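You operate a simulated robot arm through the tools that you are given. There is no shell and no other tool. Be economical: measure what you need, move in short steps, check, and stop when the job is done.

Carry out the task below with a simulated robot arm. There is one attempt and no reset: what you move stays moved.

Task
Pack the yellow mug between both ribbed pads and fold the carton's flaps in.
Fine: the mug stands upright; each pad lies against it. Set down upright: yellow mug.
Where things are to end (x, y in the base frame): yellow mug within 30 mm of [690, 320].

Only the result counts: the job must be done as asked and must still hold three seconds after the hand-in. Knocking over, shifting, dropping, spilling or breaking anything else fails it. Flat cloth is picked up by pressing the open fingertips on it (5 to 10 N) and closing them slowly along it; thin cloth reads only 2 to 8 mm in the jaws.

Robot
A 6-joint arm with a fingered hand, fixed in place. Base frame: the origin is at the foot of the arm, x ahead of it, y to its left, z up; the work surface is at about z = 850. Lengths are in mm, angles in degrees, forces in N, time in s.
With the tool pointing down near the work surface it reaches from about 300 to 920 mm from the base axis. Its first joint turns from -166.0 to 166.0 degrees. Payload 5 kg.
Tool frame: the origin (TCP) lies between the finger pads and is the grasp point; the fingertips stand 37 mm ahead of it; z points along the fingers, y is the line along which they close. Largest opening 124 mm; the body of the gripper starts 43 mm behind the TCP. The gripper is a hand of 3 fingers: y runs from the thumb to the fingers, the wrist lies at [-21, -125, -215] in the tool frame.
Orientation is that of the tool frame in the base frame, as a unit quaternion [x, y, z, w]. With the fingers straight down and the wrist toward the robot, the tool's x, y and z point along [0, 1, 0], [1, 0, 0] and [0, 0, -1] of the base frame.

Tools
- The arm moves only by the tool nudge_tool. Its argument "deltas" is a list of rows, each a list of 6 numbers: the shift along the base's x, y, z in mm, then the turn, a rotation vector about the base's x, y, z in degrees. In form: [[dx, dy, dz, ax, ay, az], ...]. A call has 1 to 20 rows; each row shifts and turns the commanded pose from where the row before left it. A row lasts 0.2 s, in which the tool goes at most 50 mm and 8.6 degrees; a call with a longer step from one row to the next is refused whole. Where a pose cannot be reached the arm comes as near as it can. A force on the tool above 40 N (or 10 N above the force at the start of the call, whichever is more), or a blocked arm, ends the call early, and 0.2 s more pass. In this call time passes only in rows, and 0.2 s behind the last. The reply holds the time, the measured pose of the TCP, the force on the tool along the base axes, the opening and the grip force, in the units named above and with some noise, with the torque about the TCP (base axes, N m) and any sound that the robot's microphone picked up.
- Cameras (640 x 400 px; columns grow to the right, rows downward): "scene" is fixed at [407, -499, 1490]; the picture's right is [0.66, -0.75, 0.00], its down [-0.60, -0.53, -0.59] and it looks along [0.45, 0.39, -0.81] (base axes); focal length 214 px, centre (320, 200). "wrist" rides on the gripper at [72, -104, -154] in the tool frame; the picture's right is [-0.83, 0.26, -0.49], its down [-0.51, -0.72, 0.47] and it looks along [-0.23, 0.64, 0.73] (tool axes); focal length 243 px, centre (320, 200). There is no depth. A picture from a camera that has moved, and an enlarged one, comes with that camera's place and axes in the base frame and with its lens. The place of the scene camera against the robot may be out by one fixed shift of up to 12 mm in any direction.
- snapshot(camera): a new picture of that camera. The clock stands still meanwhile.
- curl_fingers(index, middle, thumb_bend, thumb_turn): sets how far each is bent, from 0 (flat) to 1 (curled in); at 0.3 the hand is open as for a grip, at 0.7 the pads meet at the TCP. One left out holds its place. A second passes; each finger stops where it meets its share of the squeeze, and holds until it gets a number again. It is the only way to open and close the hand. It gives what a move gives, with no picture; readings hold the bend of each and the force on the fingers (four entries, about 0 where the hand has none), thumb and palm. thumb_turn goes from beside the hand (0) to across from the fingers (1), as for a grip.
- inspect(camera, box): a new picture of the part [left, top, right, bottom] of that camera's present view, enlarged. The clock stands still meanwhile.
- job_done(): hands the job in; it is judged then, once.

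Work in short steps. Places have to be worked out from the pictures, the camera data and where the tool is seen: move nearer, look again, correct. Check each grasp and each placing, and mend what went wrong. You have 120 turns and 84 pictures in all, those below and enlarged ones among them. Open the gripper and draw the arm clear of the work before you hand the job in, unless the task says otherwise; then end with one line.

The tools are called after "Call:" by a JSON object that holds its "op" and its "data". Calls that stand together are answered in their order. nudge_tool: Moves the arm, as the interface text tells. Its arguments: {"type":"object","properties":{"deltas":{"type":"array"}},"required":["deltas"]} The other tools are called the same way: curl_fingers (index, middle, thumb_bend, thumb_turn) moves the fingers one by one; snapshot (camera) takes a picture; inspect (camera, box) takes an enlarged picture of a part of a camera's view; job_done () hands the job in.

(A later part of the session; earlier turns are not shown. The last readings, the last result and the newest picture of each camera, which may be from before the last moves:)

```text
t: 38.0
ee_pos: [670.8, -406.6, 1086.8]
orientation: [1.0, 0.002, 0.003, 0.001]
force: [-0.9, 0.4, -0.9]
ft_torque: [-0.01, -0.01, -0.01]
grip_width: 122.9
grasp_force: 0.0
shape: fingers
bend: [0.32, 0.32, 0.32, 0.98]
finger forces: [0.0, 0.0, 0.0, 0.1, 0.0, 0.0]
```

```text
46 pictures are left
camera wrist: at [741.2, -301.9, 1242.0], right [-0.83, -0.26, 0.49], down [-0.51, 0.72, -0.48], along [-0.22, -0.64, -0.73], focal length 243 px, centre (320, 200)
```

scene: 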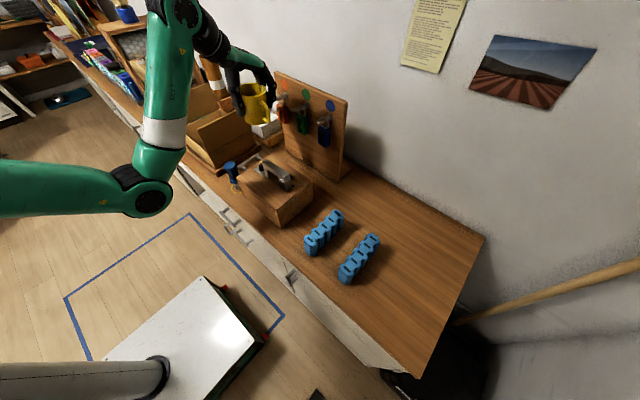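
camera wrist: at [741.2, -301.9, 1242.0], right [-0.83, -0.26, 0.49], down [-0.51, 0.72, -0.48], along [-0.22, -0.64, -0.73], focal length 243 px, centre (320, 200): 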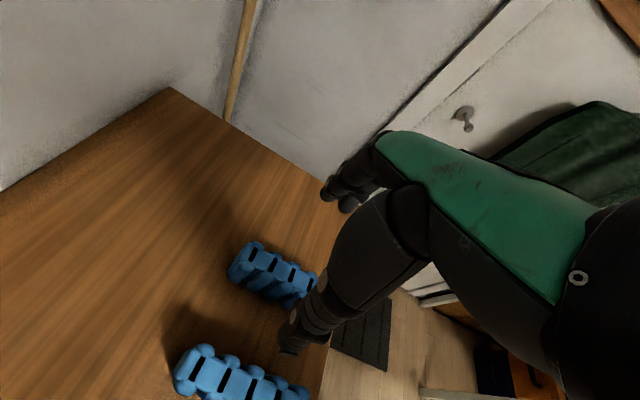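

Pad 2 is centred near (646,-428). I'll grip it about 36 mm toward its +x end, with the tips about 25 mm deep.

Call:
{"op": "nudge_tool", "data": {"deltas": [[6, -11, -20, 0, 0, 0], [5, -10, -30, 0, 0, 0], [0, 0, -35, 0, 0, 0], [0, 0, -30, 0, 0, 0]]}}

Call:
{"op": "inspect", "data": {"camera": "scene", "box": [290, 180, 430, 310]}}

Call:
{"op": "inspect", "data": {"camera": "wrist", "box": [190, 140, 450, 400]}}

```text
t: 39.0
ee_pos: [683.8, -427.7, 972.9]
orientation: [1.0, 0.002, 0.003, 0.0]
force: [-0.6, 0.3, 0.0]
ft_torque: [0.01, -0.01, -0.01]
grip_width: 123.1
grasp_force: 0.2
shape: fingers
bend: [0.32, 0.32, 0.32, 0.98]
finger forces: [0.1, 0.1, 0.0, 0.0, 0.1, 0.1]
```

```text
3.08 times, centred on (360, 245) of scene
camera zoom: at [407.0, -499.0, 1490.0], right [0.66, -0.75, 0.0], down [-0.6, -0.53, -0.59], along [0.45, 0.39, -0.81], focal length 660 px, centre (197, 62)
```

zoom: 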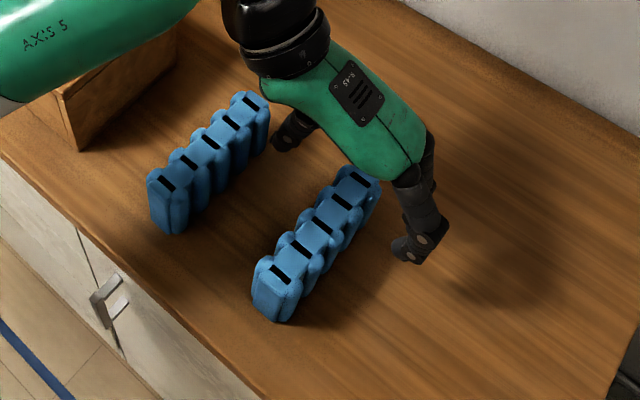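

```text
1.54 times, centred on (320, 270) of wrist
camera zoom: at [753.8, -322.8, 1127.3], right [-0.83, -0.26, 0.49], down [-0.51, 0.72, -0.48], along [-0.22, -0.64, -0.73], focal length 373 px, centre (320, 92)
```

zoom: 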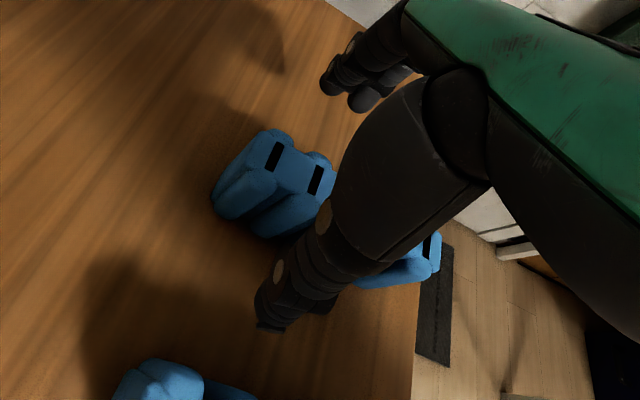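

Aligned over the +x part of the pad. I'll descend to about 952 and close.

Call:
{"op": "nudge_tool", "data": {"deltas": [[0, 0, -12, 0, 0, 0], [0, 0, -10, 0, 0, 0]]}}

Call:
{"op": "curl_fingers", "data": {"index": 0.5, "middle": 0.5, "thumb_bend": 0.5}}

Call:
{"op": "curl_fingers", "data": {"index": 0.68, "middle": 0.68, "thumb_bend": 0.68}}

```text
t: 39.6
ee_pos: [682.5, -427.7, 951.6]
orientation: [1.0, 0.002, 0.004, 0.0]
force: [0.5, -0.8, 0.6]
ft_torque: [0.01, -0.04, -0.02]
grip_width: 122.8
grasp_force: 0.1
shape: fingers
bend: [0.32, 0.32, 0.32, 0.98]
finger forces: [0.0, 0.0, 0.1, 0.0, 0.1, 0.0]
```

```text
t: 40.6
ee_pos: [683.4, -427.7, 951.1]
orientation: [1.0, 0.002, 0.003, 0.001]
force: [0.9, -0.1, 0.3]
ft_torque: [-0.02, 0.01, -0.01]
grip_width: 68.4
grasp_force: 0.0
shape: fingers
bend: [0.5, 0.5, 0.5, 0.98]
finger forces: [0.0, 0.0, 0.0, 0.1, 0.0, 0.0]
```

```text
t: 41.6
ee_pos: [684.3, -428.0, 950.1]
orientation: [1.0, 0.002, 0.003, 0.001]
force: [1.1, -0.2, 0.5]
ft_torque: [-0.02, 0.04, 0.01]
grip_width: 44.3
grasp_force: 15.7
shape: fingers
bend: [0.6, 0.63, 0.58, 0.96]
finger forces: [8.3, 7.5, 0.1, 0.0, 15.5, 0.0]
```

Pad gripped (44 mm reading, both fingers loaded). I'll lift and check.

Call:
{"op": "nudge_tool", "data": {"deltas": [[0, 0, 10, 0, 0, 0], [0, 0, 20, 0, 0, 0], [0, 0, 30, 0, 0, 0]]}}

Call:
{"op": "inspect", "data": {"camera": "scene", "box": [290, 180, 430, 310]}}

Call:
{"op": "inspect", "data": {"camera": "wrist", "box": [190, 140, 450, 400]}}

```text
t: 42.5
ee_pos: [682.8, -427.3, 1009.9]
orientation: [1.0, 0.002, 0.003, 0.0]
force: [-0.1, 0.0, -0.2]
ft_torque: [0.0, -0.02, -0.02]
grip_width: 44.5
grasp_force: 15.5
shape: fingers
bend: [0.6, 0.63, 0.58, 0.96]
finger forces: [8.7, 6.8, 0.0, 0.0, 15.6, 0.0]
```

```text
3.08 times, centred on (360, 245) of scene
camera zoom: at [407.0, -499.0, 1490.0], right [0.66, -0.75, 0.0], down [-0.6, -0.53, -0.59], along [0.45, 0.39, -0.81], focal length 660 px, centre (197, 62)
```

zoom: 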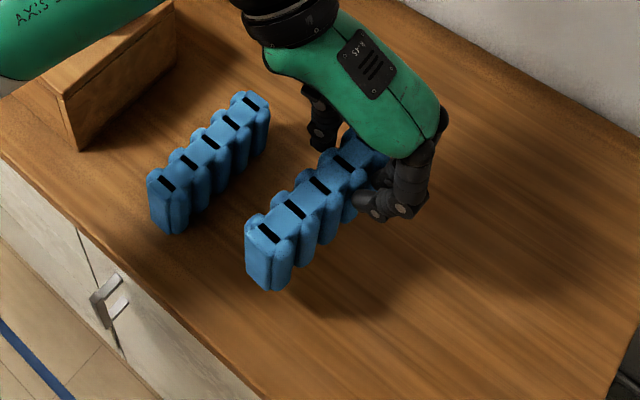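

```text
1.54 times, centred on (320, 270) of wrist
camera zoom: at [752.2, -323.1, 1164.5], right [-0.83, -0.27, 0.49], down [-0.51, 0.72, -0.47], along [-0.22, -0.64, -0.73], focal length 373 px, centre (320, 92)
```

zoom: 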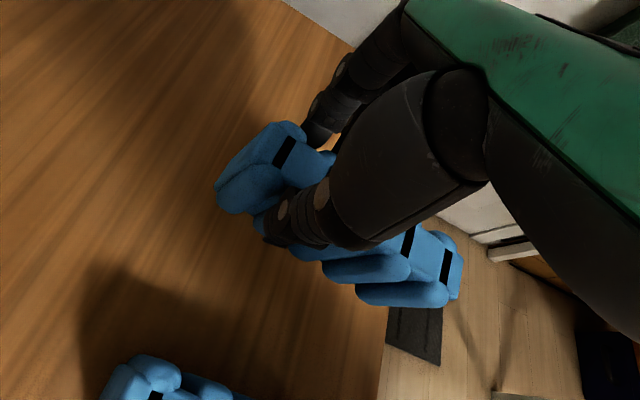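

The pad lifts cleanly and level. Its bottom hangs 100 mm under the TCP, so I'll climb and turn toward the std orientation before passing the toolbox, staying clear of the hooks.

Call:
{"op": "nudge_tool", "data": {"deltas": [[0, 5, 30, 0, 0, 0], [0, 10, 30, 0, 0, 4], [-3, 15, 30, 0, 0, 7], [-3, 20, 15, 0, 0, 7], [-2, 20, 10, 0, 0, 8], [0, 25, 8, 0, 0, 8], [0, 25, 5, 0, 0, 8], [0, 25, 5, 0, 0, 8], [0, 25, 5, 0, 0, 8], [0, 30, 5, 0, 0, 8], [0, 30, 5, 0, 0, 8], [0, 30, 5, 0, 0, 8]]}}

Call:
{"op": "inspect", "data": {"camera": "scene", "box": [220, 60, 380, 220]}}

```text
t: 45.0
ee_pos: [671.7, -168.1, 1163.1]
orientation: [0.752, 0.659, 0.002, -0.002]
force: [-0.3, -0.4, -0.5]
ft_torque: [-0.01, 0.01, 0.01]
grip_width: 44.6
grasp_force: 15.1
shape: fingers
bend: [0.6, 0.63, 0.58, 0.96]
finger forces: [8.7, 6.8, 0.0, 0.0, 15.5, 0.0]
```

```text
2.50 times, centred on (300, 140) of scene
camera zoom: at [407.0, -499.0, 1490.0], right [0.66, -0.75, 0.0], down [-0.6, -0.53, -0.59], along [0.45, 0.39, -0.81], focal length 536 px, centre (370, 350)
```

zoom: 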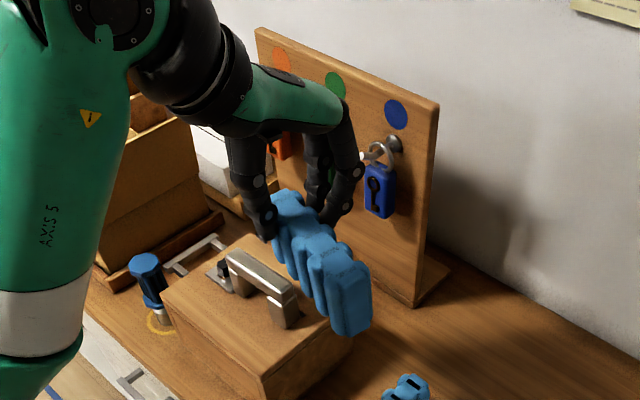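

No contact at z 1163. I'll continue in +y at x about 680, rising to about 1190.

Call:
{"op": "nudge_tool", "data": {"deltas": [[0, 35, 5, 0, 0, 5], [2, 40, 5, 0, 0, 2], [2, 40, 5, 0, 0, 0], [2, 40, 5, 0, 0, 0], [5, 40, 5, 0, 0, 0], [10, 40, 5, 0, 0, 0], [15, 30, 0, 0, 0, 0]]}}

Call:
{"op": "inspect", "data": {"camera": "scene", "box": [150, 20, 310, 180]}}

Call:
{"op": "snapshot", "data": {"camera": "wrist"}}

```text
t: 46.6
ee_pos: [710.0, 96.1, 1196.2]
orientation: [0.712, 0.702, 0.003, -0.002]
force: [0.6, -1.3, -0.6]
ft_torque: [-0.02, -0.01, 0.0]
grip_width: 44.4
grasp_force: 15.8
shape: fingers
bend: [0.6, 0.63, 0.58, 0.96]
finger forces: [8.6, 6.8, 0.1, 0.0, 15.5, 0.0]
```

```text
2.50 times, centred on (230, 100) of scene
camera zoom: at [407.0, -499.0, 1490.0], right [0.66, -0.75, 0.0], down [-0.6, -0.53, -0.59], along [0.45, 0.39, -0.81], focal length 536 px, centre (545, 450)
```

zoom: 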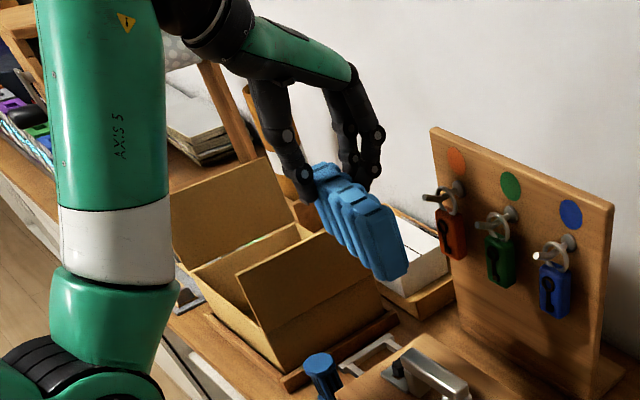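

```text
39 pictures are left
camera wrist: at [605.3, 169.6, 1350.1], right [0.25, -0.84, 0.49], down [-0.73, -0.49, -0.48], along [0.64, -0.24, -0.73], focal length 243 px, centre (320, 200)
```

wrist: 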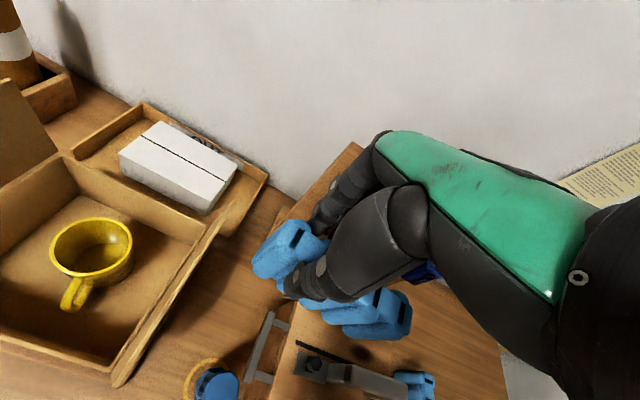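

Clear. I'll cross the flap at about z 1196 to y about 340, then turn -90° while descending to about 1110.

Call:
{"op": "nudge_tool", "data": {"deltas": [[5, 40, 3, 0, 0, 0], [5, 40, 0, 0, 0, 0], [5, 40, 0, 0, 0, 0], [5, 40, 0, 0, 0, 0], [3, 40, 0, 0, 0, 0], [0, 40, 0, 0, 0, 0], [0, 4, -5, 0, 0, -5], [0, 0, -8, 0, 0, -8.3], [0, 0, -8, 0, 0, -8.3], [0, 0, -8, 0, 0, -8.3], [0, 0, -10, 0, 0, -8.3], [0, 0, -10, 0, 0, -8.3], [0, 0, -10, 0, 0, -8.3], [0, 0, -10, 0, 0, -8.3], [0, 0, -10, 0, 0, -8.3], [0, 0, -10, 0, 0, -8.3], [0, 0, -8, 0, 0, -8.3]]}}

Call:
{"op": "inspect", "data": {"camera": "scene", "box": [150, 20, 310, 180]}}

Call:
{"op": "snapshot", "data": {"camera": "wrist"}}

```text
t: 50.2
ee_pos: [730.8, 340.8, 1099.2]
orientation: [1.0, 0.01, 0.005, 0.0]
force: [-0.3, -0.1, 0.1]
ft_torque: [-0.02, 0.01, 0.02]
grip_width: 44.5
grasp_force: 15.6
shape: fingers
bend: [0.6, 0.63, 0.58, 0.96]
finger forces: [8.7, 6.6, 0.1, 0.0, 15.3, 0.1]
out of reach, approached as far as the arm can: row 15, 17
```

```text
2.50 times, centred on (230, 100) of scene
camera zoom: at [407.0, -499.0, 1490.0], right [0.66, -0.75, 0.0], down [-0.6, -0.53, -0.59], along [0.45, 0.39, -0.81], focal length 536 px, centre (545, 450)
```

zoom: 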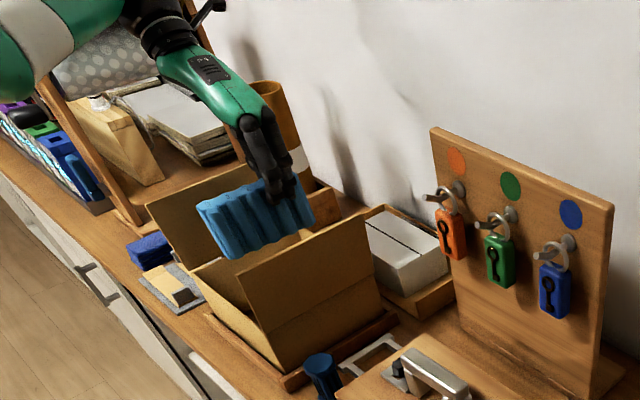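

```text
37 pictures are left
camera wrist: at [799.9, 446.1, 1253.2], right [-0.83, -0.28, 0.49], down [-0.52, 0.71, -0.48], along [-0.21, -0.65, -0.73], focal length 243 px, centre (320, 200)
```

wrist: 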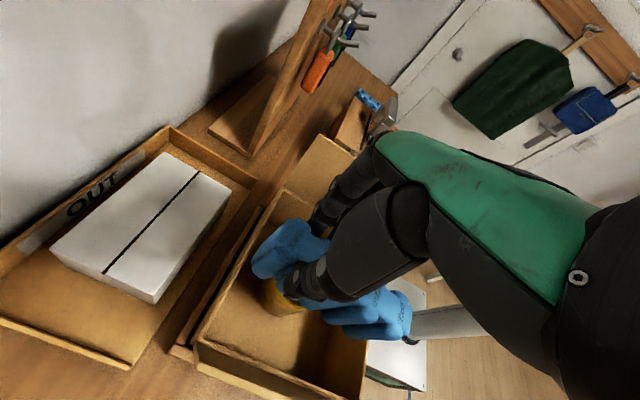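

The pad is over the carton, oriented along x. I'll shift to y about 250, x about 727 at z about 1060, with the pad bottom above the mug, and check.

Call:
{"op": "nudge_tool", "data": {"deltas": [[0, -20, -10, 0, 0, 0], [0, -25, -10, 0, 0, 0], [-2, -25, -10, 0, 0, 0], [-2, -21, -8, 0, 0, 0]]}}

Call:
{"op": "snapshot", "data": {"camera": "wrist"}}

Call:
{"op": "inspect", "data": {"camera": "scene", "box": [170, 50, 290, 160]}}

```text
t: 51.2
ee_pos: [749.4, 259.1, 1054.0]
orientation: [1.0, 0.012, 0.005, 0.0]
force: [-5.5, 5.0, 17.7]
ft_torque: [0.5, 0.03, 0.05]
grip_width: 41.8
grasp_force: 13.4
shape: fingers
bend: [0.63, 0.65, 0.59, 0.97]
finger forces: [6.7, 4.8, 0.0, 0.1, 15.4, 0.0]
out of reach, approached as far as the arm can: row 2, 3, 4
```

```text
36 pictures are left
camera wrist: at [817.5, 364.8, 1208.6], right [-0.83, -0.28, 0.48], down [-0.52, 0.71, -0.48], along [-0.21, -0.65, -0.73], focal length 243 px, centre (320, 200)
```

wrist: 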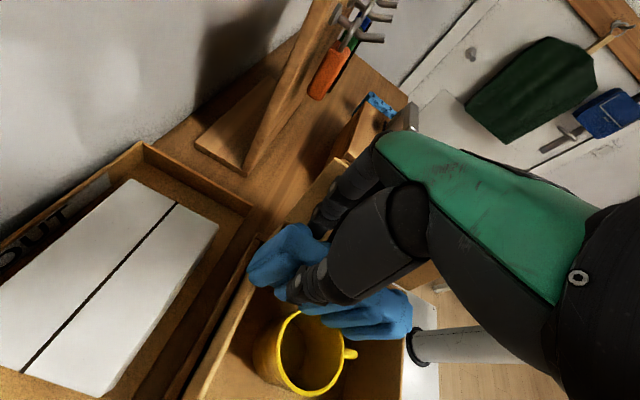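

```text
3.64 times, centred on (230, 105) of scene
camera zoom: at [407.0, -499.0, 1490.0], right [0.66, -0.75, 0.0], down [-0.6, -0.53, -0.59], along [0.45, 0.39, -0.81], focal length 780 px, centre (647, 546)
```

zoom: 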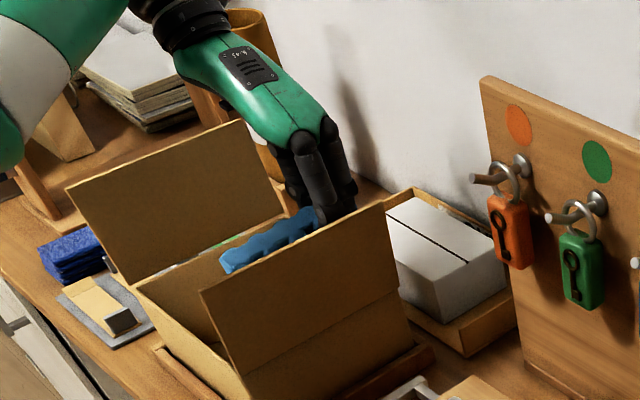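

The pad's bottom end is touching the far rim because x is limited here at yaw -90. I'll raise it and tilt the tool 8° about +y. The wrist then leans outward, which eases reach, and the pad's bottom swings toward -x, clearing the far wall.

Call:
{"op": "nudge_tool", "data": {"deltas": [[0, 3, 10, 0, 0, 0], [0, 3, 8, 0, 0, 0], [0, 0, 0, 0, 4, 0], [0, 0, 0, 0, 4, 0], [-5, 0, 0, 0, 0, 0], [-5, -3, 0, 0, 0, 0], [-5, -3, 0, 0, 0, 0]]}}

Call:
{"op": "snapshot", "data": {"camera": "wrist"}}

```text
t: 52.9
ee_pos: [742.9, 264.2, 1068.6]
orientation: [0.998, 0.011, -0.066, 0.0]
force: [0.0, 0.7, 0.2]
ft_torque: [-0.05, 0.01, -0.01]
grip_width: 41.0
grasp_force: 13.2
shape: fingers
bend: [0.62, 0.65, 0.59, 0.96]
finger forces: [8.0, 5.2, 0.0, 0.0, 13.2, 0.1]
out of reach, approached as far as the arm can: row 2, 4, 6, 7
```

```text
34 pictures are left
camera wrist: at [831.7, 370.3, 1211.2], right [-0.75, -0.28, 0.6], down [-0.58, 0.71, -0.4], along [-0.31, -0.65, -0.7], focal length 243 px, centre (320, 200)
```

wrist: 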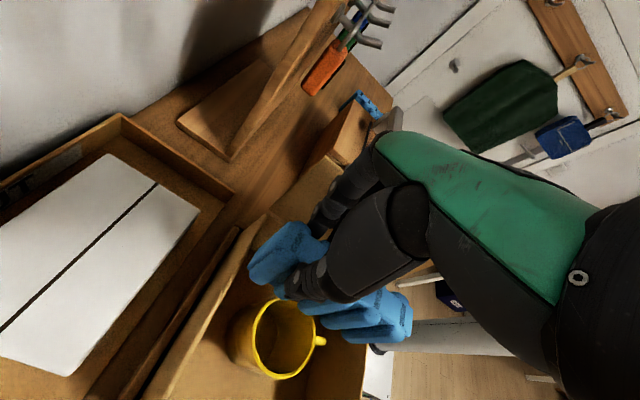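

Now free of contact. I'll descend in small coupled steps, moving -x and to y about 253.

Call:
{"op": "nudge_tool", "data": {"deltas": [[-4, -4, -5, 0, 0, 0], [-4, -4, -6, 0, 0, 0], [-4, -3, -7, 0, 0, 0], [-4, 0, -7, 0, 0, 0]]}}

Call:
{"op": "snapshot", "data": {"camera": "wrist"}}

```text
t: 53.9
ee_pos: [736.1, 257.6, 1041.9]
orientation: [0.998, 0.01, -0.065, 0.0]
force: [1.6, -1.7, 9.6]
ft_torque: [0.02, -0.01, -0.01]
grip_width: 41.1
grasp_force: 15.1
shape: fingers
bend: [0.62, 0.64, 0.6, 0.96]
finger forces: [9.0, 6.7, 0.1, 0.1, 13.3, 0.0]
out of reach, approached as far as the arm can: row 1, 2, 4
```

```text
33 pictures are left
camera wrist: at [825.6, 363.6, 1185.6], right [-0.75, -0.28, 0.6], down [-0.58, 0.71, -0.4], along [-0.31, -0.65, -0.7], focal length 243 px, centre (320, 200)
```

wrist: 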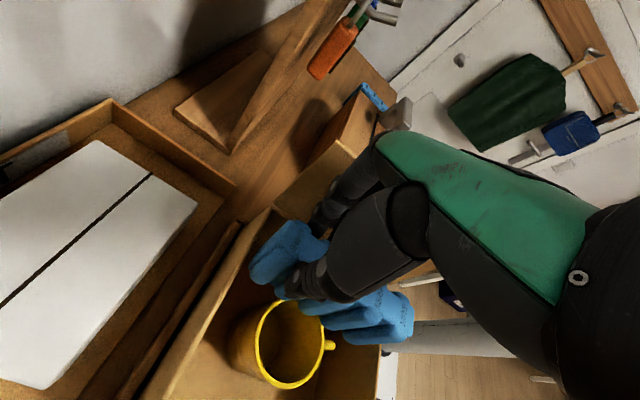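

There is slight contact (+9.6 N). I'll enlarge to see what touches.

Call:
{"op": "inspect", "data": {"camera": "wrist", "box": [180, 180, 430, 400]}}

Call:
{"op": "inspect", "data": {"camera": "scene", "box": [170, 50, 290, 160]}}

```text
1.82 times, centred on (305, 290) of wrist
camera zoom: at [825.6, 363.6, 1185.6], right [-0.75, -0.28, 0.6], down [-0.58, 0.71, -0.4], along [-0.31, -0.65, -0.7], focal length 441 px, centre (347, 36)
```

zoom: 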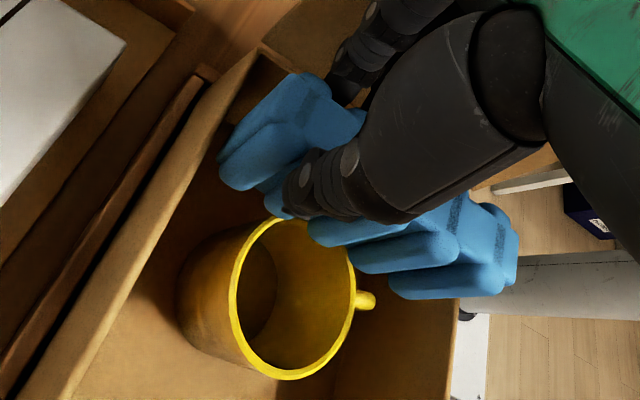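

```text
3.64 times, centred on (230, 105) of scene
camera zoom: at [407.0, -499.0, 1490.0], right [0.66, -0.75, 0.0], down [-0.6, -0.53, -0.59], along [0.45, 0.39, -0.81], focal length 780 px, centre (647, 546)
```

zoom: 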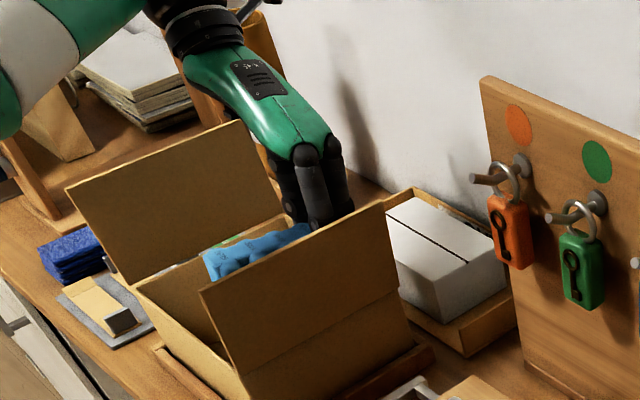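

The pad's inner edge is probably resting on the mug rim. I'll lift slightly, shift to y about 246, and descend again.

Call:
{"op": "nudge_tool", "data": {"deltas": [[0, 0, 8, 0, 0, 0], [0, -6, 0, 0, 0, 0], [-2, -6, 0, 0, 0, 0], [-3, 0, -6, 0, 0, 0], [-2, 0, -6, 0, 0, 0], [-2, 0, -6, 0, 0, 0]]}}

```text
t: 55.2
ee_pos: [735.0, 250.0, 1027.7]
orientation: [0.998, 0.011, -0.066, -0.001]
force: [3.5, -1.5, 7.4]
ft_torque: [0.13, 0.0, -0.09]
grip_width: 40.6
grasp_force: 13.5
shape: fingers
bend: [0.61, 0.64, 0.61, 0.95]
finger forces: [8.0, 6.2, 0.1, 0.1, 13.5, 0.1]
out of reach, approached as far as the arm can: row 2, 3
```

Call:
{"op": "inspect", "data": {"camera": "wrist", "box": [180, 180, 430, 400]}}

```text
1.82 times, centred on (305, 290) of wrist
camera zoom: at [823.9, 355.5, 1171.3], right [-0.75, -0.28, 0.6], down [-0.58, 0.71, -0.4], along [-0.31, -0.65, -0.7], focal length 441 px, centre (347, 36)
```

zoom: 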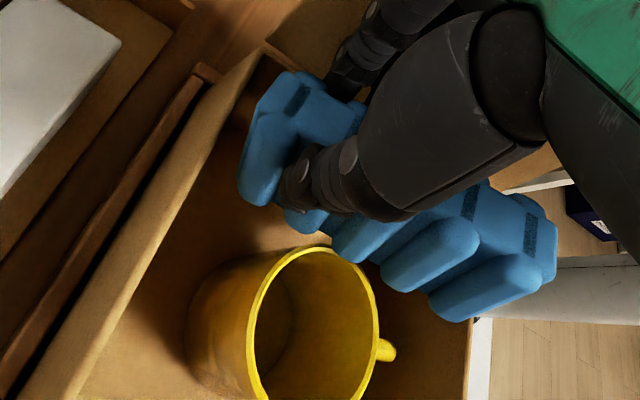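

The pad has rolled in the grip, its bottom dragged toward +y by the mug rim. I'll raise to free it and look again.

Call:
{"op": "nudge_tool", "data": {"deltas": [[2, 0, 12, 0, 0, 0], [4, 0, 14, 0, 0, 0], [4, 0, 14, 0, 0, 0]]}}

Call:
{"op": "snapshot", "data": {"camera": "wrist"}}

```text
t: 56.0
ee_pos: [748.0, 251.1, 1066.4]
orientation: [0.998, 0.011, -0.066, 0.001]
force: [0.1, -0.2, -0.3]
ft_torque: [0.01, 0.01, -0.01]
grip_width: 40.4
grasp_force: 13.2
shape: fingers
bend: [0.61, 0.64, 0.61, 0.96]
finger forces: [8.0, 5.1, 0.0, 0.0, 13.1, 0.0]
out of reach, approached as far as the arm can: row 2
```

```text
29 pictures are left
camera wrist: at [837.4, 357.4, 1209.4], right [-0.75, -0.28, 0.6], down [-0.58, 0.71, -0.4], along [-0.31, -0.65, -0.7], focal length 243 px, centre (320, 200)
```

wrist: 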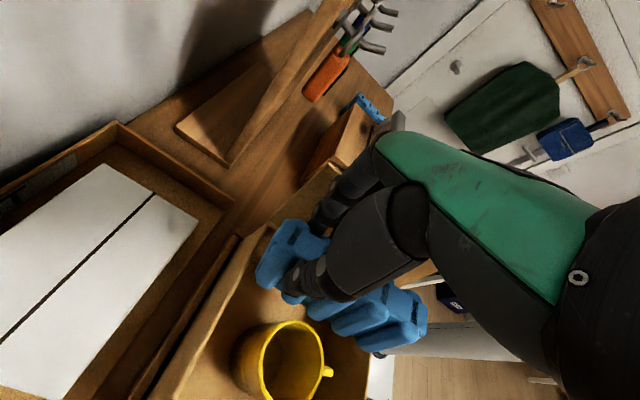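

Call:
{"op": "inspect", "data": {"camera": "wrist", "box": [230, 200, 440, 400]}}

Call:
{"op": "inspect", "data": {"camera": "scene", "box": [180, 60, 280, 150]}}

```text
2.00 times, centred on (335, 300) of wrist
camera zoom: at [837.4, 357.4, 1209.4], right [-0.75, -0.28, 0.6], down [-0.58, 0.71, -0.4], along [-0.31, -0.65, -0.7], focal length 485 px, centre (290, 0)
```

zoom: 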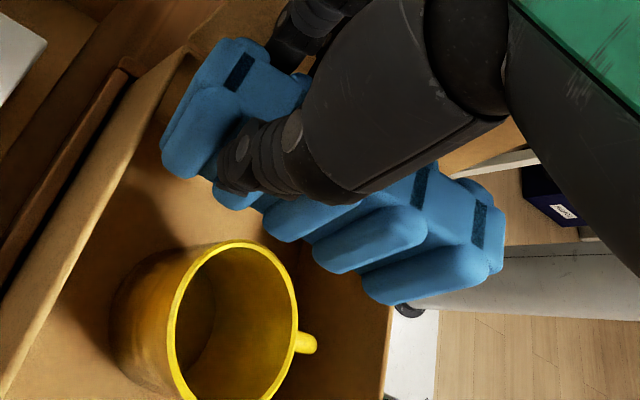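

```text
4.44 times, centred on (230, 105) of scene
camera zoom: at [407.0, -499.0, 1490.0], right [0.66, -0.75, 0.0], down [-0.6, -0.53, -0.59], along [0.45, 0.39, -0.81], focal length 953 px, centre (720, 622)
```

zoom: 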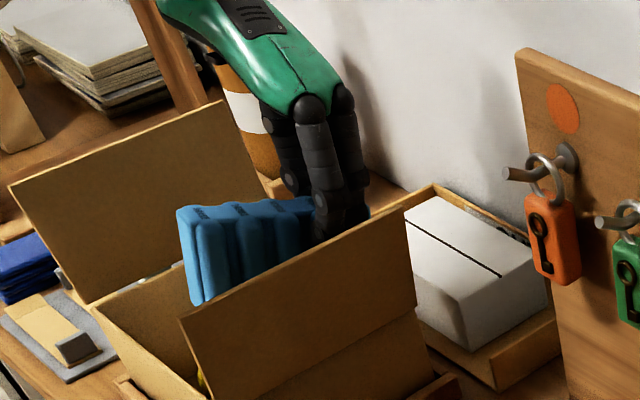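

The pad is rolled about 15°, bottom toward +y. I'll compensate by rolling the tool -14° about x, then go to y about 247 before descending.

Call:
{"op": "nudge_tool", "data": {"deltas": [[0, 0, 3, -5, 0, 0], [0, -2, 3, -5, 0, 0], [0, -2, 0, -4, 0, 0], [-4, 0, -4, 0, 0, 0], [-5, 0, -6, 0, 0, 0]]}}

Call:
{"op": "inspect", "data": {"camera": "wrist", "box": [230, 200, 440, 400]}}

Call:
{"op": "inspect", "data": {"camera": "scene", "box": [180, 60, 280, 150]}}

```text
t: 57.2
ee_pos: [720.7, 238.2, 1064.3]
orientation: [0.99, 0.001, -0.068, 0.122]
force: [0.1, 0.6, -0.5]
ft_torque: [0.01, 0.01, -0.02]
grip_width: 40.4
grasp_force: 13.0
shape: fingers
bend: [0.61, 0.64, 0.6, 0.96]
finger forces: [8.1, 5.0, 0.0, 0.1, 13.2, 0.0]
out of reach, approached as far as the arm can: row 1, 2, 3
```

```text
2.00 times, centred on (335, 300) of wrist
camera zoom: at [810.0, 376.3, 1177.0], right [-0.75, -0.12, 0.65], down [-0.58, 0.59, -0.56], along [-0.31, -0.8, -0.52], focal length 485 px, centre (290, 0)
```

zoom: 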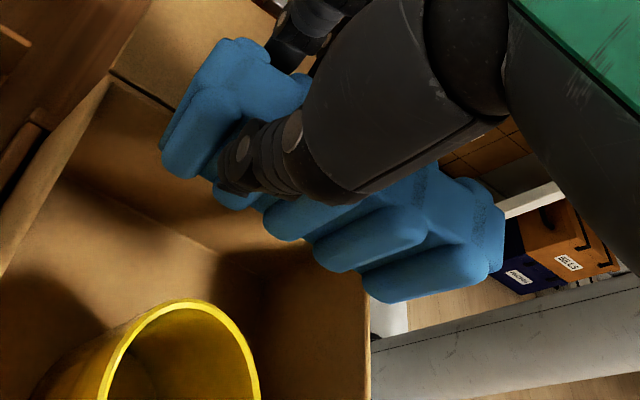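

```text
4.44 times, centred on (230, 105) of scene
camera zoom: at [407.0, -499.0, 1490.0], right [0.66, -0.75, 0.0], down [-0.6, -0.53, -0.59], along [0.45, 0.39, -0.81], focal length 953 px, centre (720, 622)
```

zoom: 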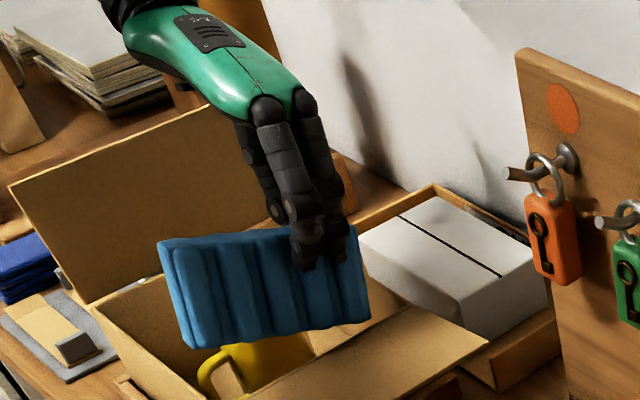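

The roll freed the reach nicely; the -y flap was pushed further open, which is harmless. The pad's bottom still leans a bit to +y and -x, so I'll level it more: roll -7, tilt -6.

Call:
{"op": "nudge_tool", "data": {"deltas": [[0, 4, 2, -4, -3, 0], [0, 4, 2, -4, -3, 0], [0, 4, 0, 0, 0, 0]]}}

Call:
{"op": "inspect", "data": {"camera": "wrist", "box": [230, 200, 440, 400]}}

Call:
{"op": "inspect", "data": {"camera": "scene", "box": [180, 60, 280, 150]}}

```text
t: 58.0
ee_pos: [714.4, 248.5, 1070.7]
orientation: [0.982, -0.008, -0.014, 0.19]
force: [0.0, -0.2, -0.4]
ft_torque: [0.0, -0.01, 0.02]
grip_width: 40.5
grasp_force: 13.5
shape: fingers
bend: [0.61, 0.64, 0.6, 0.96]
finger forces: [8.0, 5.1, 0.0, 0.1, 13.2, 0.0]
out of reach, approached as far as the arm can: row 2
```

```text
2.00 times, centred on (335, 300) of wrist
camera zoom: at [792.7, 399.5, 1172.1], right [-0.82, -0.04, 0.57], down [-0.51, 0.5, -0.69], along [-0.26, -0.86, -0.43], focal length 485 px, centre (290, 0)
```

zoom: 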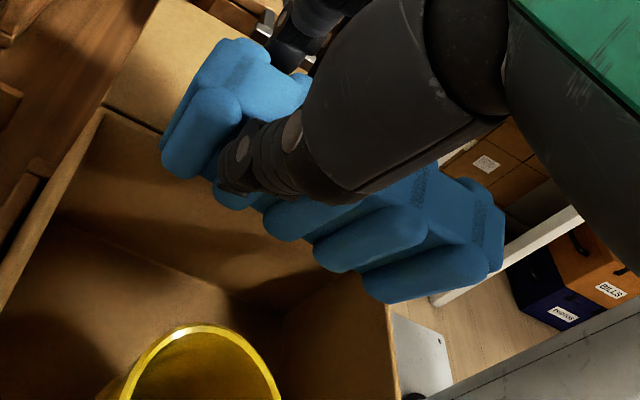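

```text
4.44 times, centred on (230, 105) of scene
camera zoom: at [407.0, -499.0, 1490.0], right [0.66, -0.75, 0.0], down [-0.6, -0.53, -0.59], along [0.45, 0.39, -0.81], focal length 953 px, centre (720, 622)
```

zoom: 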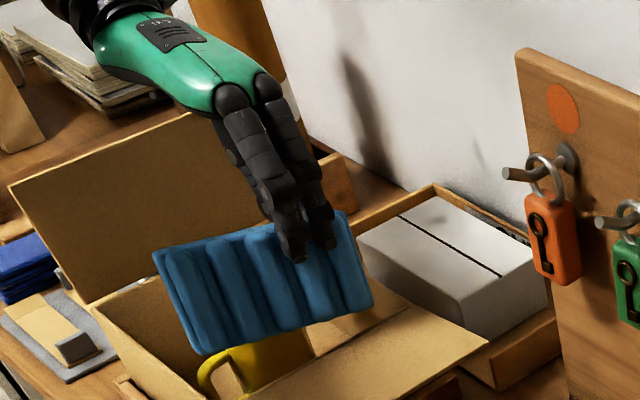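

The pad is now near vertical, centred at about y 247. I'll descend stepwise and watch the forces.

Call:
{"op": "nudge_tool", "data": {"deltas": [[0, 0, -12, 0, 0, 0], [0, 0, -12, 0, 0, 0], [0, 0, -8, 0, 0, 0], [0, 0, -8, 0, 0, 0]]}}

Call:
{"op": "inspect", "data": {"camera": "wrist", "box": [230, 200, 440, 400]}}

```text
t: 59.1
ee_pos: [706.7, 243.3, 1038.3]
orientation: [0.981, -0.01, -0.01, 0.191]
force: [-6.5, 5.7, 18.3]
ft_torque: [-0.2, 0.25, -0.08]
grip_width: 42.6
grasp_force: 18.2
shape: fingers
bend: [0.61, 0.64, 0.6, 0.97]
finger forces: [10.7, 9.5, 0.0, 0.0, 16.0, 0.1]
out of reach, approached as far as the arm can: row 1, 2, 3
stopped in row 4: the force on the tool passed its limit at 41 N (the readings are from after the stop); the commanded pose is now the measured one
```

```text
2.00 times, centred on (335, 300) of wrist
camera zoom: at [784.2, 395.6, 1140.3], right [-0.82, -0.04, 0.57], down [-0.51, 0.5, -0.7], along [-0.26, -0.86, -0.43], focal length 485 px, centre (290, 0)
```

zoom: 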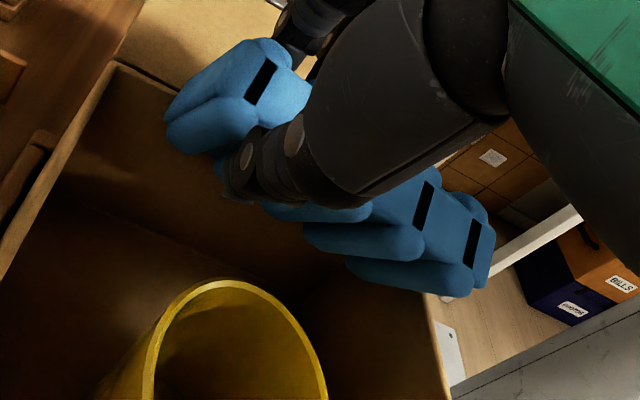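

The pad's outer bottom edge caught the -y rim; it is clear of the mug. I'll raise, shift +y by about 14, and retry.

Call:
{"op": "nudge_tool", "data": {"deltas": [[0, 0, 12, 0, 0, 0], [4, 7, 10, 0, 0, 0], [4, 9, 0, 0, 0, 0]]}}

Call:
{"op": "inspect", "data": {"camera": "scene", "box": [180, 60, 280, 150]}}

Call:
{"op": "snapshot", "data": {"camera": "wrist"}}

```text
t: 60.0
ee_pos: [709.7, 251.9, 1058.5]
orientation: [0.982, -0.008, -0.01, 0.19]
force: [0.0, 0.0, 0.0]
ft_torque: [0.0, -0.01, -0.02]
grip_width: 42.1
grasp_force: 13.7
shape: fingers
bend: [0.61, 0.64, 0.6, 0.96]
finger forces: [8.8, 4.8, 0.0, 0.0, 13.6, 0.0]
out of reach, approached as far as the arm can: row 3
```

```text
4.44 times, centred on (230, 105) of scene
camera zoom: at [407.0, -499.0, 1490.0], right [0.66, -0.75, 0.0], down [-0.6, -0.53, -0.59], along [0.45, 0.39, -0.81], focal length 953 px, centre (720, 622)
```

zoom: 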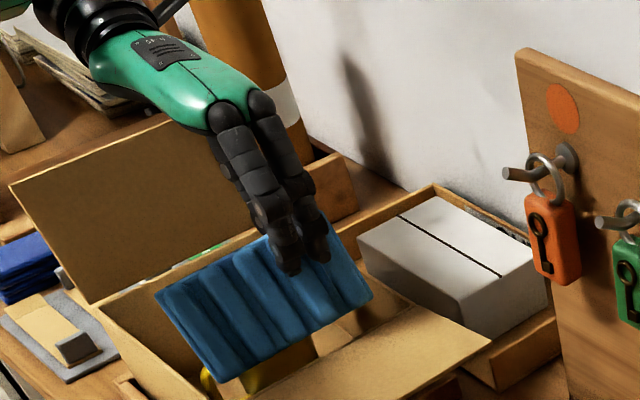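

```text
20 pictures are left
camera wrist: at [785.6, 405.1, 1161.3], right [-0.82, -0.04, 0.57], down [-0.51, 0.51, -0.7], along [-0.26, -0.86, -0.44], focal length 243 px, centre (320, 200)
```

wrist: 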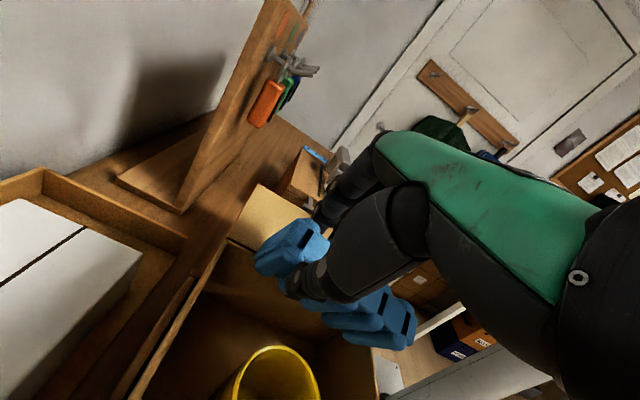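

The pad now leans about 10° the other way (bottom toward -y). I'll roll back +9° about x, set TCP y about 254, and descend.

Call:
{"op": "nudge_tool", "data": {"deltas": [[2, 0, 2, 4.5, 0, 0], [2, 2, 2, 4.5, 0, 0], [0, 0, -8, 0, 0, 0], [0, 0, -8, 0, 0, 0]]}}

Call:
{"op": "snapshot", "data": {"camera": "wrist"}}

```text
t: 61.0
ee_pos: [724.6, 263.5, 1044.5]
orientation: [0.994, -0.009, -0.012, 0.112]
force: [0.0, 0.8, -0.3]
ft_torque: [-0.01, -0.01, 0.05]
grip_width: 42.1
grasp_force: 13.6
shape: fingers
bend: [0.61, 0.64, 0.6, 0.96]
finger forces: [8.8, 4.7, 0.0, 0.0, 13.6, 0.0]
out of reach, approached as far as the arm can: row 1, 2
```

```text
19 pictures are left
camera wrist: at [801.4, 397.3, 1169.5], right [-0.82, -0.13, 0.56], down [-0.51, 0.61, -0.61], along [-0.26, -0.78, -0.57], focal length 243 px, centre (320, 200)
```

wrist: 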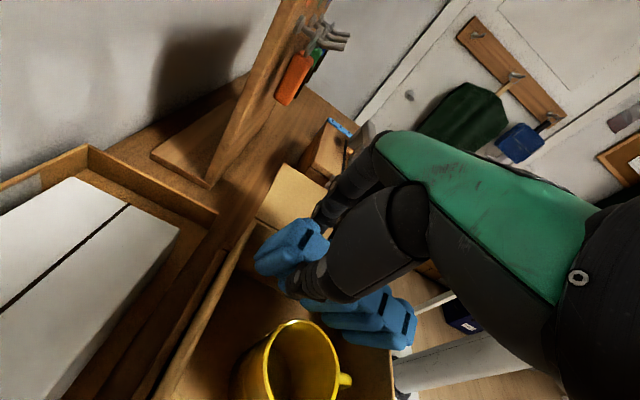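

The pad shows a slight yaw, with its -x end toward +y. I'll yaw +7°, go to y about 249, and then descend.

Call:
{"op": "nudge_tool", "data": {"deltas": [[0, 0, 10, 0, 0, 4], [-2, -7, 3, 0, 0, 3], [-2, -7, 0, 0, 0, 0], [0, -1, -5, 0, 0, 0]]}}

Call:
{"op": "inspect", "data": {"camera": "scene", "box": [180, 60, 280, 150]}}

Call:
{"op": "inspect", "data": {"camera": "wrist", "box": [210, 180, 450, 400]}}

```text
t: 62.0
ee_pos: [734.7, 253.7, 1047.1]
orientation: [0.992, 0.051, -0.005, 0.113]
force: [-7.0, -0.2, 12.1]
ft_torque: [0.04, 0.02, 0.0]
grip_width: 42.1
grasp_force: 14.5
shape: fingers
bend: [0.61, 0.64, 0.6, 0.97]
finger forces: [11.3, 5.5, 0.0, 0.0, 12.8, 0.0]
out of reach, approached as far as the arm can: row 1, 2, 3
```

```text
4.44 times, centred on (230, 105) of scene
camera zoom: at [407.0, -499.0, 1490.0], right [0.66, -0.75, 0.0], down [-0.6, -0.53, -0.59], along [0.45, 0.39, -0.81], focal length 953 px, centre (720, 622)
```

zoom: 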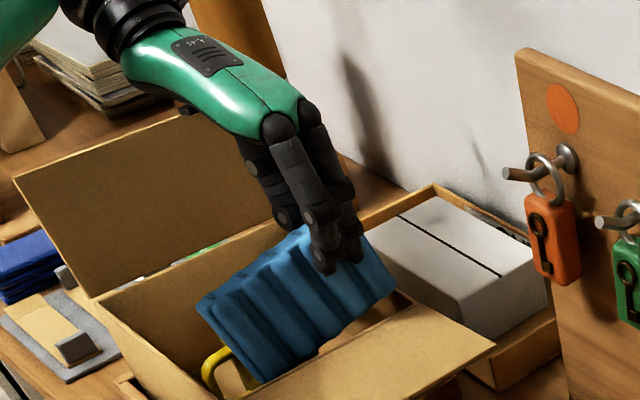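

```text
1.82 times, centred on (330, 290) of wrist
camera zoom: at [795.4, 396.7, 1171.8], right [-0.8, -0.23, 0.56], down [-0.58, 0.54, -0.61], along [-0.16, -0.81, -0.56], focal length 441 px, centre (302, 36)
```

zoom: 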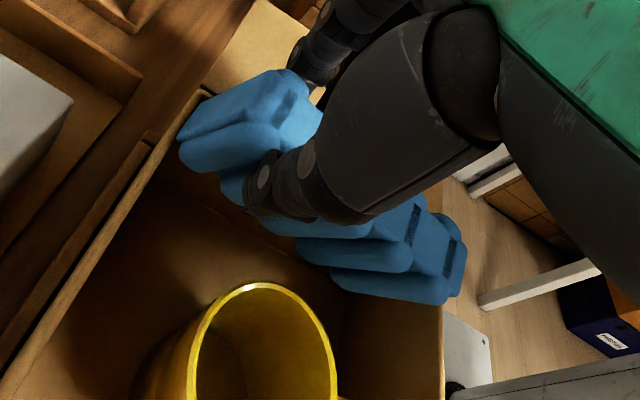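

The pad's -x end now sags about 9° and its far bottom corner touches the far rim. Tilting +9° about y levels it and also eases the reach, so I'll raise first and then tilt.

Call:
{"op": "nudge_tool", "data": {"deltas": [[0, 0, 8, 0, 0, 0], [0, 0, 6, 0, 4.5, 0], [0, 0, 0, 0, 4.5, 0], [-4, -1, 0, 0, 0, 0], [-4, -1, 0, 0, 0, 0], [-4, -1, 0, 0, 0, 0]]}}

Call:
{"op": "inspect", "data": {"camera": "scene", "box": [180, 60, 280, 150]}}

```text
t: 63.4
ee_pos: [725.6, 252.6, 1057.6]
orientation: [0.989, 0.061, -0.084, 0.11]
force: [-0.5, -0.7, -0.7]
ft_torque: [0.04, -0.02, 0.0]
grip_width: 42.2
grasp_force: 13.4
shape: fingers
bend: [0.61, 0.65, 0.6, 0.97]
finger forces: [8.7, 4.6, 0.0, 0.0, 13.2, 0.1]
out of reach, approached as far as the arm can: row 3, 4, 5, 6
```

```text
4.44 times, centred on (230, 105) of scene
camera zoom: at [407.0, -499.0, 1490.0], right [0.66, -0.75, 0.0], down [-0.6, -0.53, -0.59], along [0.45, 0.39, -0.81], focal length 953 px, centre (720, 622)
```

zoom: 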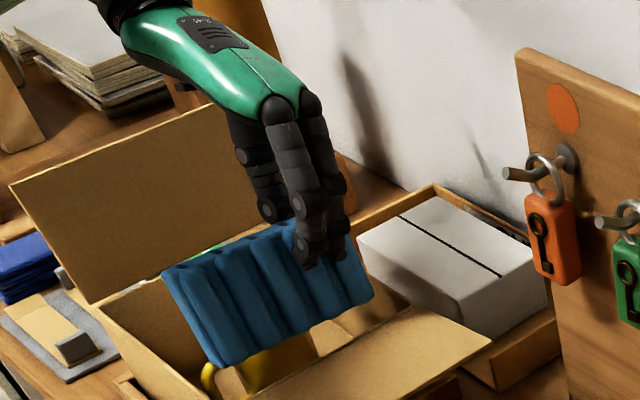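

The pad is upright and level but still yawed about 7°, sitting slightly toward the mug. I'll yaw +7° and move y -8.

Call:
{"op": "nudge_tool", "data": {"deltas": [[0, -2, 0, 0, 0, 3.5], [0, -3, 0, 0, 0, 3.5], [-3, -3, 0, 0, 0, 0], [-2, 0, -6, 0, 0, 0]]}}

Call:
{"op": "inspect", "data": {"camera": "wrist", "box": [210, 180, 450, 400]}}

```text
t: 64.3
ee_pos: [731.9, 250.3, 1047.8]
orientation: [0.983, 0.122, -0.077, 0.114]
force: [-0.2, -0.6, -0.9]
ft_torque: [0.02, 0.02, 0.0]
grip_width: 42.2
grasp_force: 13.2
shape: fingers
bend: [0.61, 0.65, 0.6, 0.97]
finger forces: [8.7, 4.5, 0.0, 0.0, 13.3, 0.0]
out of reach, approached as far as the arm can: row 1, 2, 3
```

```text
1.82 times, centred on (330, 290) of wrist
camera zoom: at [792.2, 401.6, 1160.7], right [-0.67, -0.31, 0.68], down [-0.73, 0.46, -0.51], along [-0.15, -0.83, -0.53], focal length 441 px, centre (302, 36)
```

zoom: 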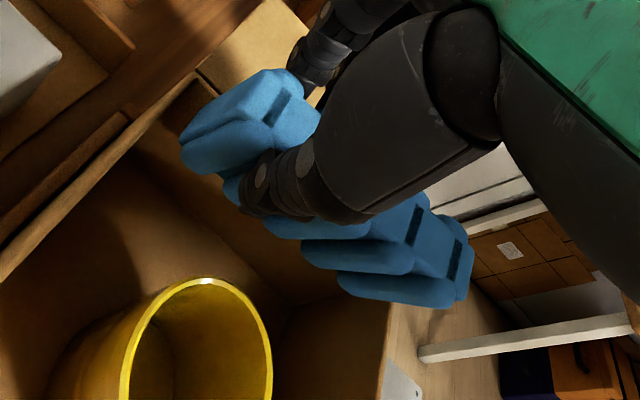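

The pad now looks centred near (688,250), between the mug and the wall. I'll descend slowly.

Call:
{"op": "nudge_tool", "data": {"deltas": [[-2, 0, -7, 0, 0, 0], [-2, 0, -7, 0, 0, 0], [-2, 0, -7, 0, 0, 0]]}}

```text
t: 65.2
ee_pos: [726.7, 252.1, 1029.3]
orientation: [0.983, 0.122, -0.072, 0.113]
force: [15.4, 12.8, 23.6]
ft_torque: [-0.2, -0.26, 0.23]
grip_width: 42.0
grasp_force: 19.8
shape: fingers
bend: [0.61, 0.64, 0.59, 0.95]
finger forces: [9.2, 10.7, 0.0, 0.0, 19.8, 0.0]
```

Contact pushes +x and +y, so the -x end is on the -y or front rim and I over-yawed. I'll raise, yaw back -7°, shift +x and +y slightly, and retry.

Call:
{"op": "nudge_tool", "data": {"deltas": [[3, 2, 10, 0, 0, 0], [2, 2, 6, 0, 0, -3.5], [0, 2, 0, 0, 0, -3.5], [0, 0, -6, 0, 0, 0], [0, 0, -7, 0, 0, 0]]}}

Call:
{"op": "inspect", "data": {"camera": "wrist", "box": [210, 180, 450, 400]}}

Call:
{"op": "inspect", "data": {"camera": "scene", "box": [180, 60, 280, 150]}}

```text
t: 66.3
ee_pos: [720.4, 252.3, 1028.7]
orientation: [0.989, 0.06, -0.084, 0.109]
force: [0.0, 0.1, -0.8]
ft_torque: [0.0, 0.02, 0.01]
grip_width: 41.5
grasp_force: 13.6
shape: fingers
bend: [0.61, 0.64, 0.6, 0.96]
finger forces: [8.3, 5.4, 0.0, 0.0, 14.0, 0.1]
out of reach, approached as far as the arm can: row 3
```

```text
1.82 times, centred on (330, 290) of wrist
camera zoom: at [800.7, 395.1, 1143.5], right [-0.7, -0.23, 0.68], down [-0.67, 0.54, -0.51], along [-0.25, -0.81, -0.53], focal length 441 px, centre (302, 36)
```

zoom: 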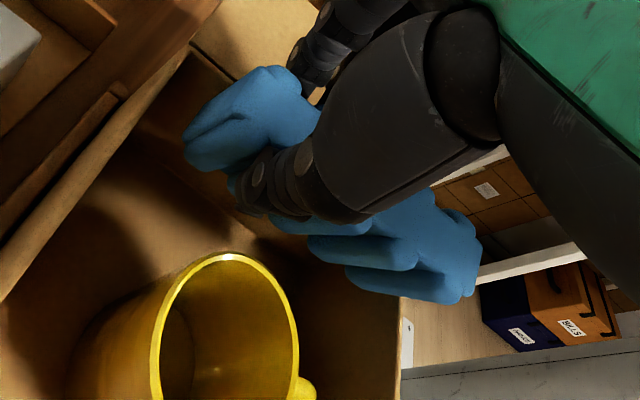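

```text
4.44 times, centred on (230, 105) of scene
camera zoom: at [407.0, -499.0, 1490.0], right [0.66, -0.75, 0.0], down [-0.6, -0.53, -0.59], along [0.45, 0.39, -0.81], focal length 953 px, centre (720, 622)
```

zoom: 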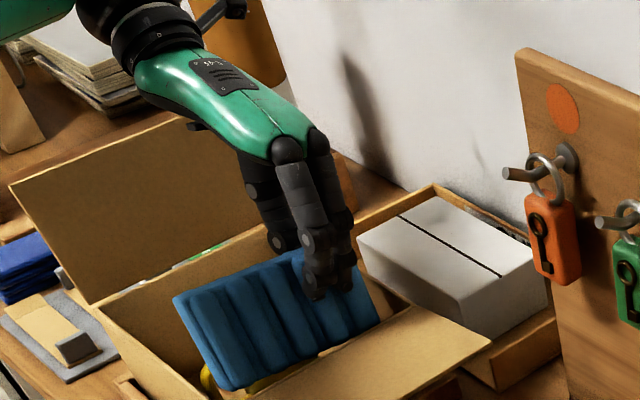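

Contact-free now. I'll continue descending by feel.

Call:
{"op": "nudge_tool", "data": {"deltas": [[0, 1, -6, 0, 0, 0], [0, 1, -6, 0, 0, 0], [0, 0, -6, 0, 0, 0]]}}

```text
t: 67.2
ee_pos: [716.5, 252.1, 1014.8]
orientation: [0.989, 0.061, -0.084, 0.108]
force: [-0.2, 0.4, -0.2]
ft_torque: [0.08, -0.03, 0.01]
grip_width: 41.5
grasp_force: 14.5
shape: fingers
bend: [0.61, 0.64, 0.6, 0.96]
finger forces: [8.2, 5.5, 0.0, 0.0, 14.0, 0.1]
out of reach, approached as far as the arm can: row 1, 3
```

The pad bottom is below the rim with no contact. I'll continue down.

Call:
{"op": "nudge_tool", "data": {"deltas": [[0, 0, -8, 0, 0, 0], [1, 0, -8, 0, 0, 0], [1, 0, -8, 0, 0, 0], [0, 0, -8, 0, 0, 0]]}}

Call:
{"op": "nudge_tool", "data": {"deltas": [[0, 0, -6, 0, 0, 0], [0, 0, -5, 0, 0, 0]]}}

```text
t: 68.2
ee_pos: [708.1, 247.9, 983.1]
orientation: [0.989, 0.061, -0.083, 0.108]
force: [0.1, 1.5, 1.9]
ft_torque: [0.1, -0.07, 0.1]
grip_width: 41.4
grasp_force: 14.0
shape: fingers
bend: [0.61, 0.64, 0.6, 0.96]
finger forces: [8.0, 5.3, 0.1, 0.0, 14.8, 0.0]
out of reach, approached as far as the arm can: row 2, 3
```

```text
t: 68.8
ee_pos: [705.6, 247.5, 976.4]
orientation: [0.989, 0.061, -0.08, 0.108]
force: [3.5, 16.3, 25.3]
ft_torque: [-0.67, 0.27, -0.13]
grip_width: 42.1
grasp_force: 33.3
shape: fingers
bend: [0.62, 0.65, 0.6, 0.95]
finger forces: [7.0, 38.5, 0.0, 0.0, 21.2, 0.0]
out of reach, approached as far as the arm can: row 2
```

Call:
{"op": "nudge_tool", "data": {"deltas": [[2, 3, 5, 0, 0, 0]]}}

Call:
{"op": "snapshot", "data": {"camera": "wrist"}}

Call:
{"op": "inspect", "data": {"camera": "scene", "box": [180, 60, 280, 150]}}

```text
t: 69.2
ee_pos: [706.2, 247.5, 977.3]
orientation: [0.989, 0.062, -0.083, 0.109]
force: [3.7, 11.1, 6.5]
ft_torque: [-0.06, -0.03, -0.06]
grip_width: 42.0
grasp_force: 24.5
shape: fingers
bend: [0.62, 0.66, 0.6, 0.95]
finger forces: [6.7, 23.6, 0.0, 0.0, 19.0, 0.0]
```

```text
12 pictures are left
camera wrist: at [784.8, 391.1, 1090.9], right [-0.7, -0.23, 0.68], down [-0.67, 0.54, -0.51], along [-0.25, -0.81, -0.53], focal length 243 px, centre (320, 200)
```

wrist: 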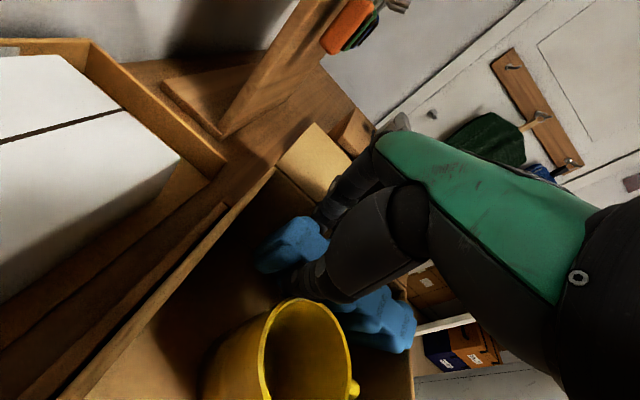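

```text
4.44 times, centred on (230, 105) of scene
camera zoom: at [407.0, -499.0, 1490.0], right [0.66, -0.75, 0.0], down [-0.6, -0.53, -0.59], along [0.45, 0.39, -0.81], focal length 953 px, centre (720, 622)
```

zoom: 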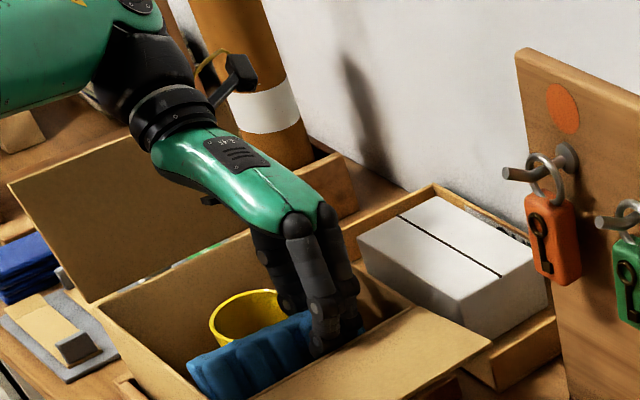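

The pad is seated between the mug and the wall, about 20 mm above the floor; the middle finger rubs the -y wall. I'll shift +y slightly and lower on.

Call:
{"op": "nudge_tool", "data": {"deltas": [[2, 4, 2, 0, 0, 0], [0, 4, 0, 0, 0, 0], [0, 0, -5, 0, 0, 0], [0, 0, -5, 0, 0, 0]]}}

```text
t: 70.2
ee_pos: [702.1, 252.8, 975.7]
orientation: [0.989, 0.061, -0.081, 0.109]
force: [3.2, 4.1, 28.6]
ft_torque: [-1.23, 0.33, -0.04]
grip_width: 41.3
grasp_force: 29.2
shape: fingers
bend: [0.61, 0.63, 0.6, 0.96]
finger forces: [9.1, 33.0, 0.0, 0.0, 16.3, 0.1]
out of reach, approached as far as the arm can: row 1, 3
```

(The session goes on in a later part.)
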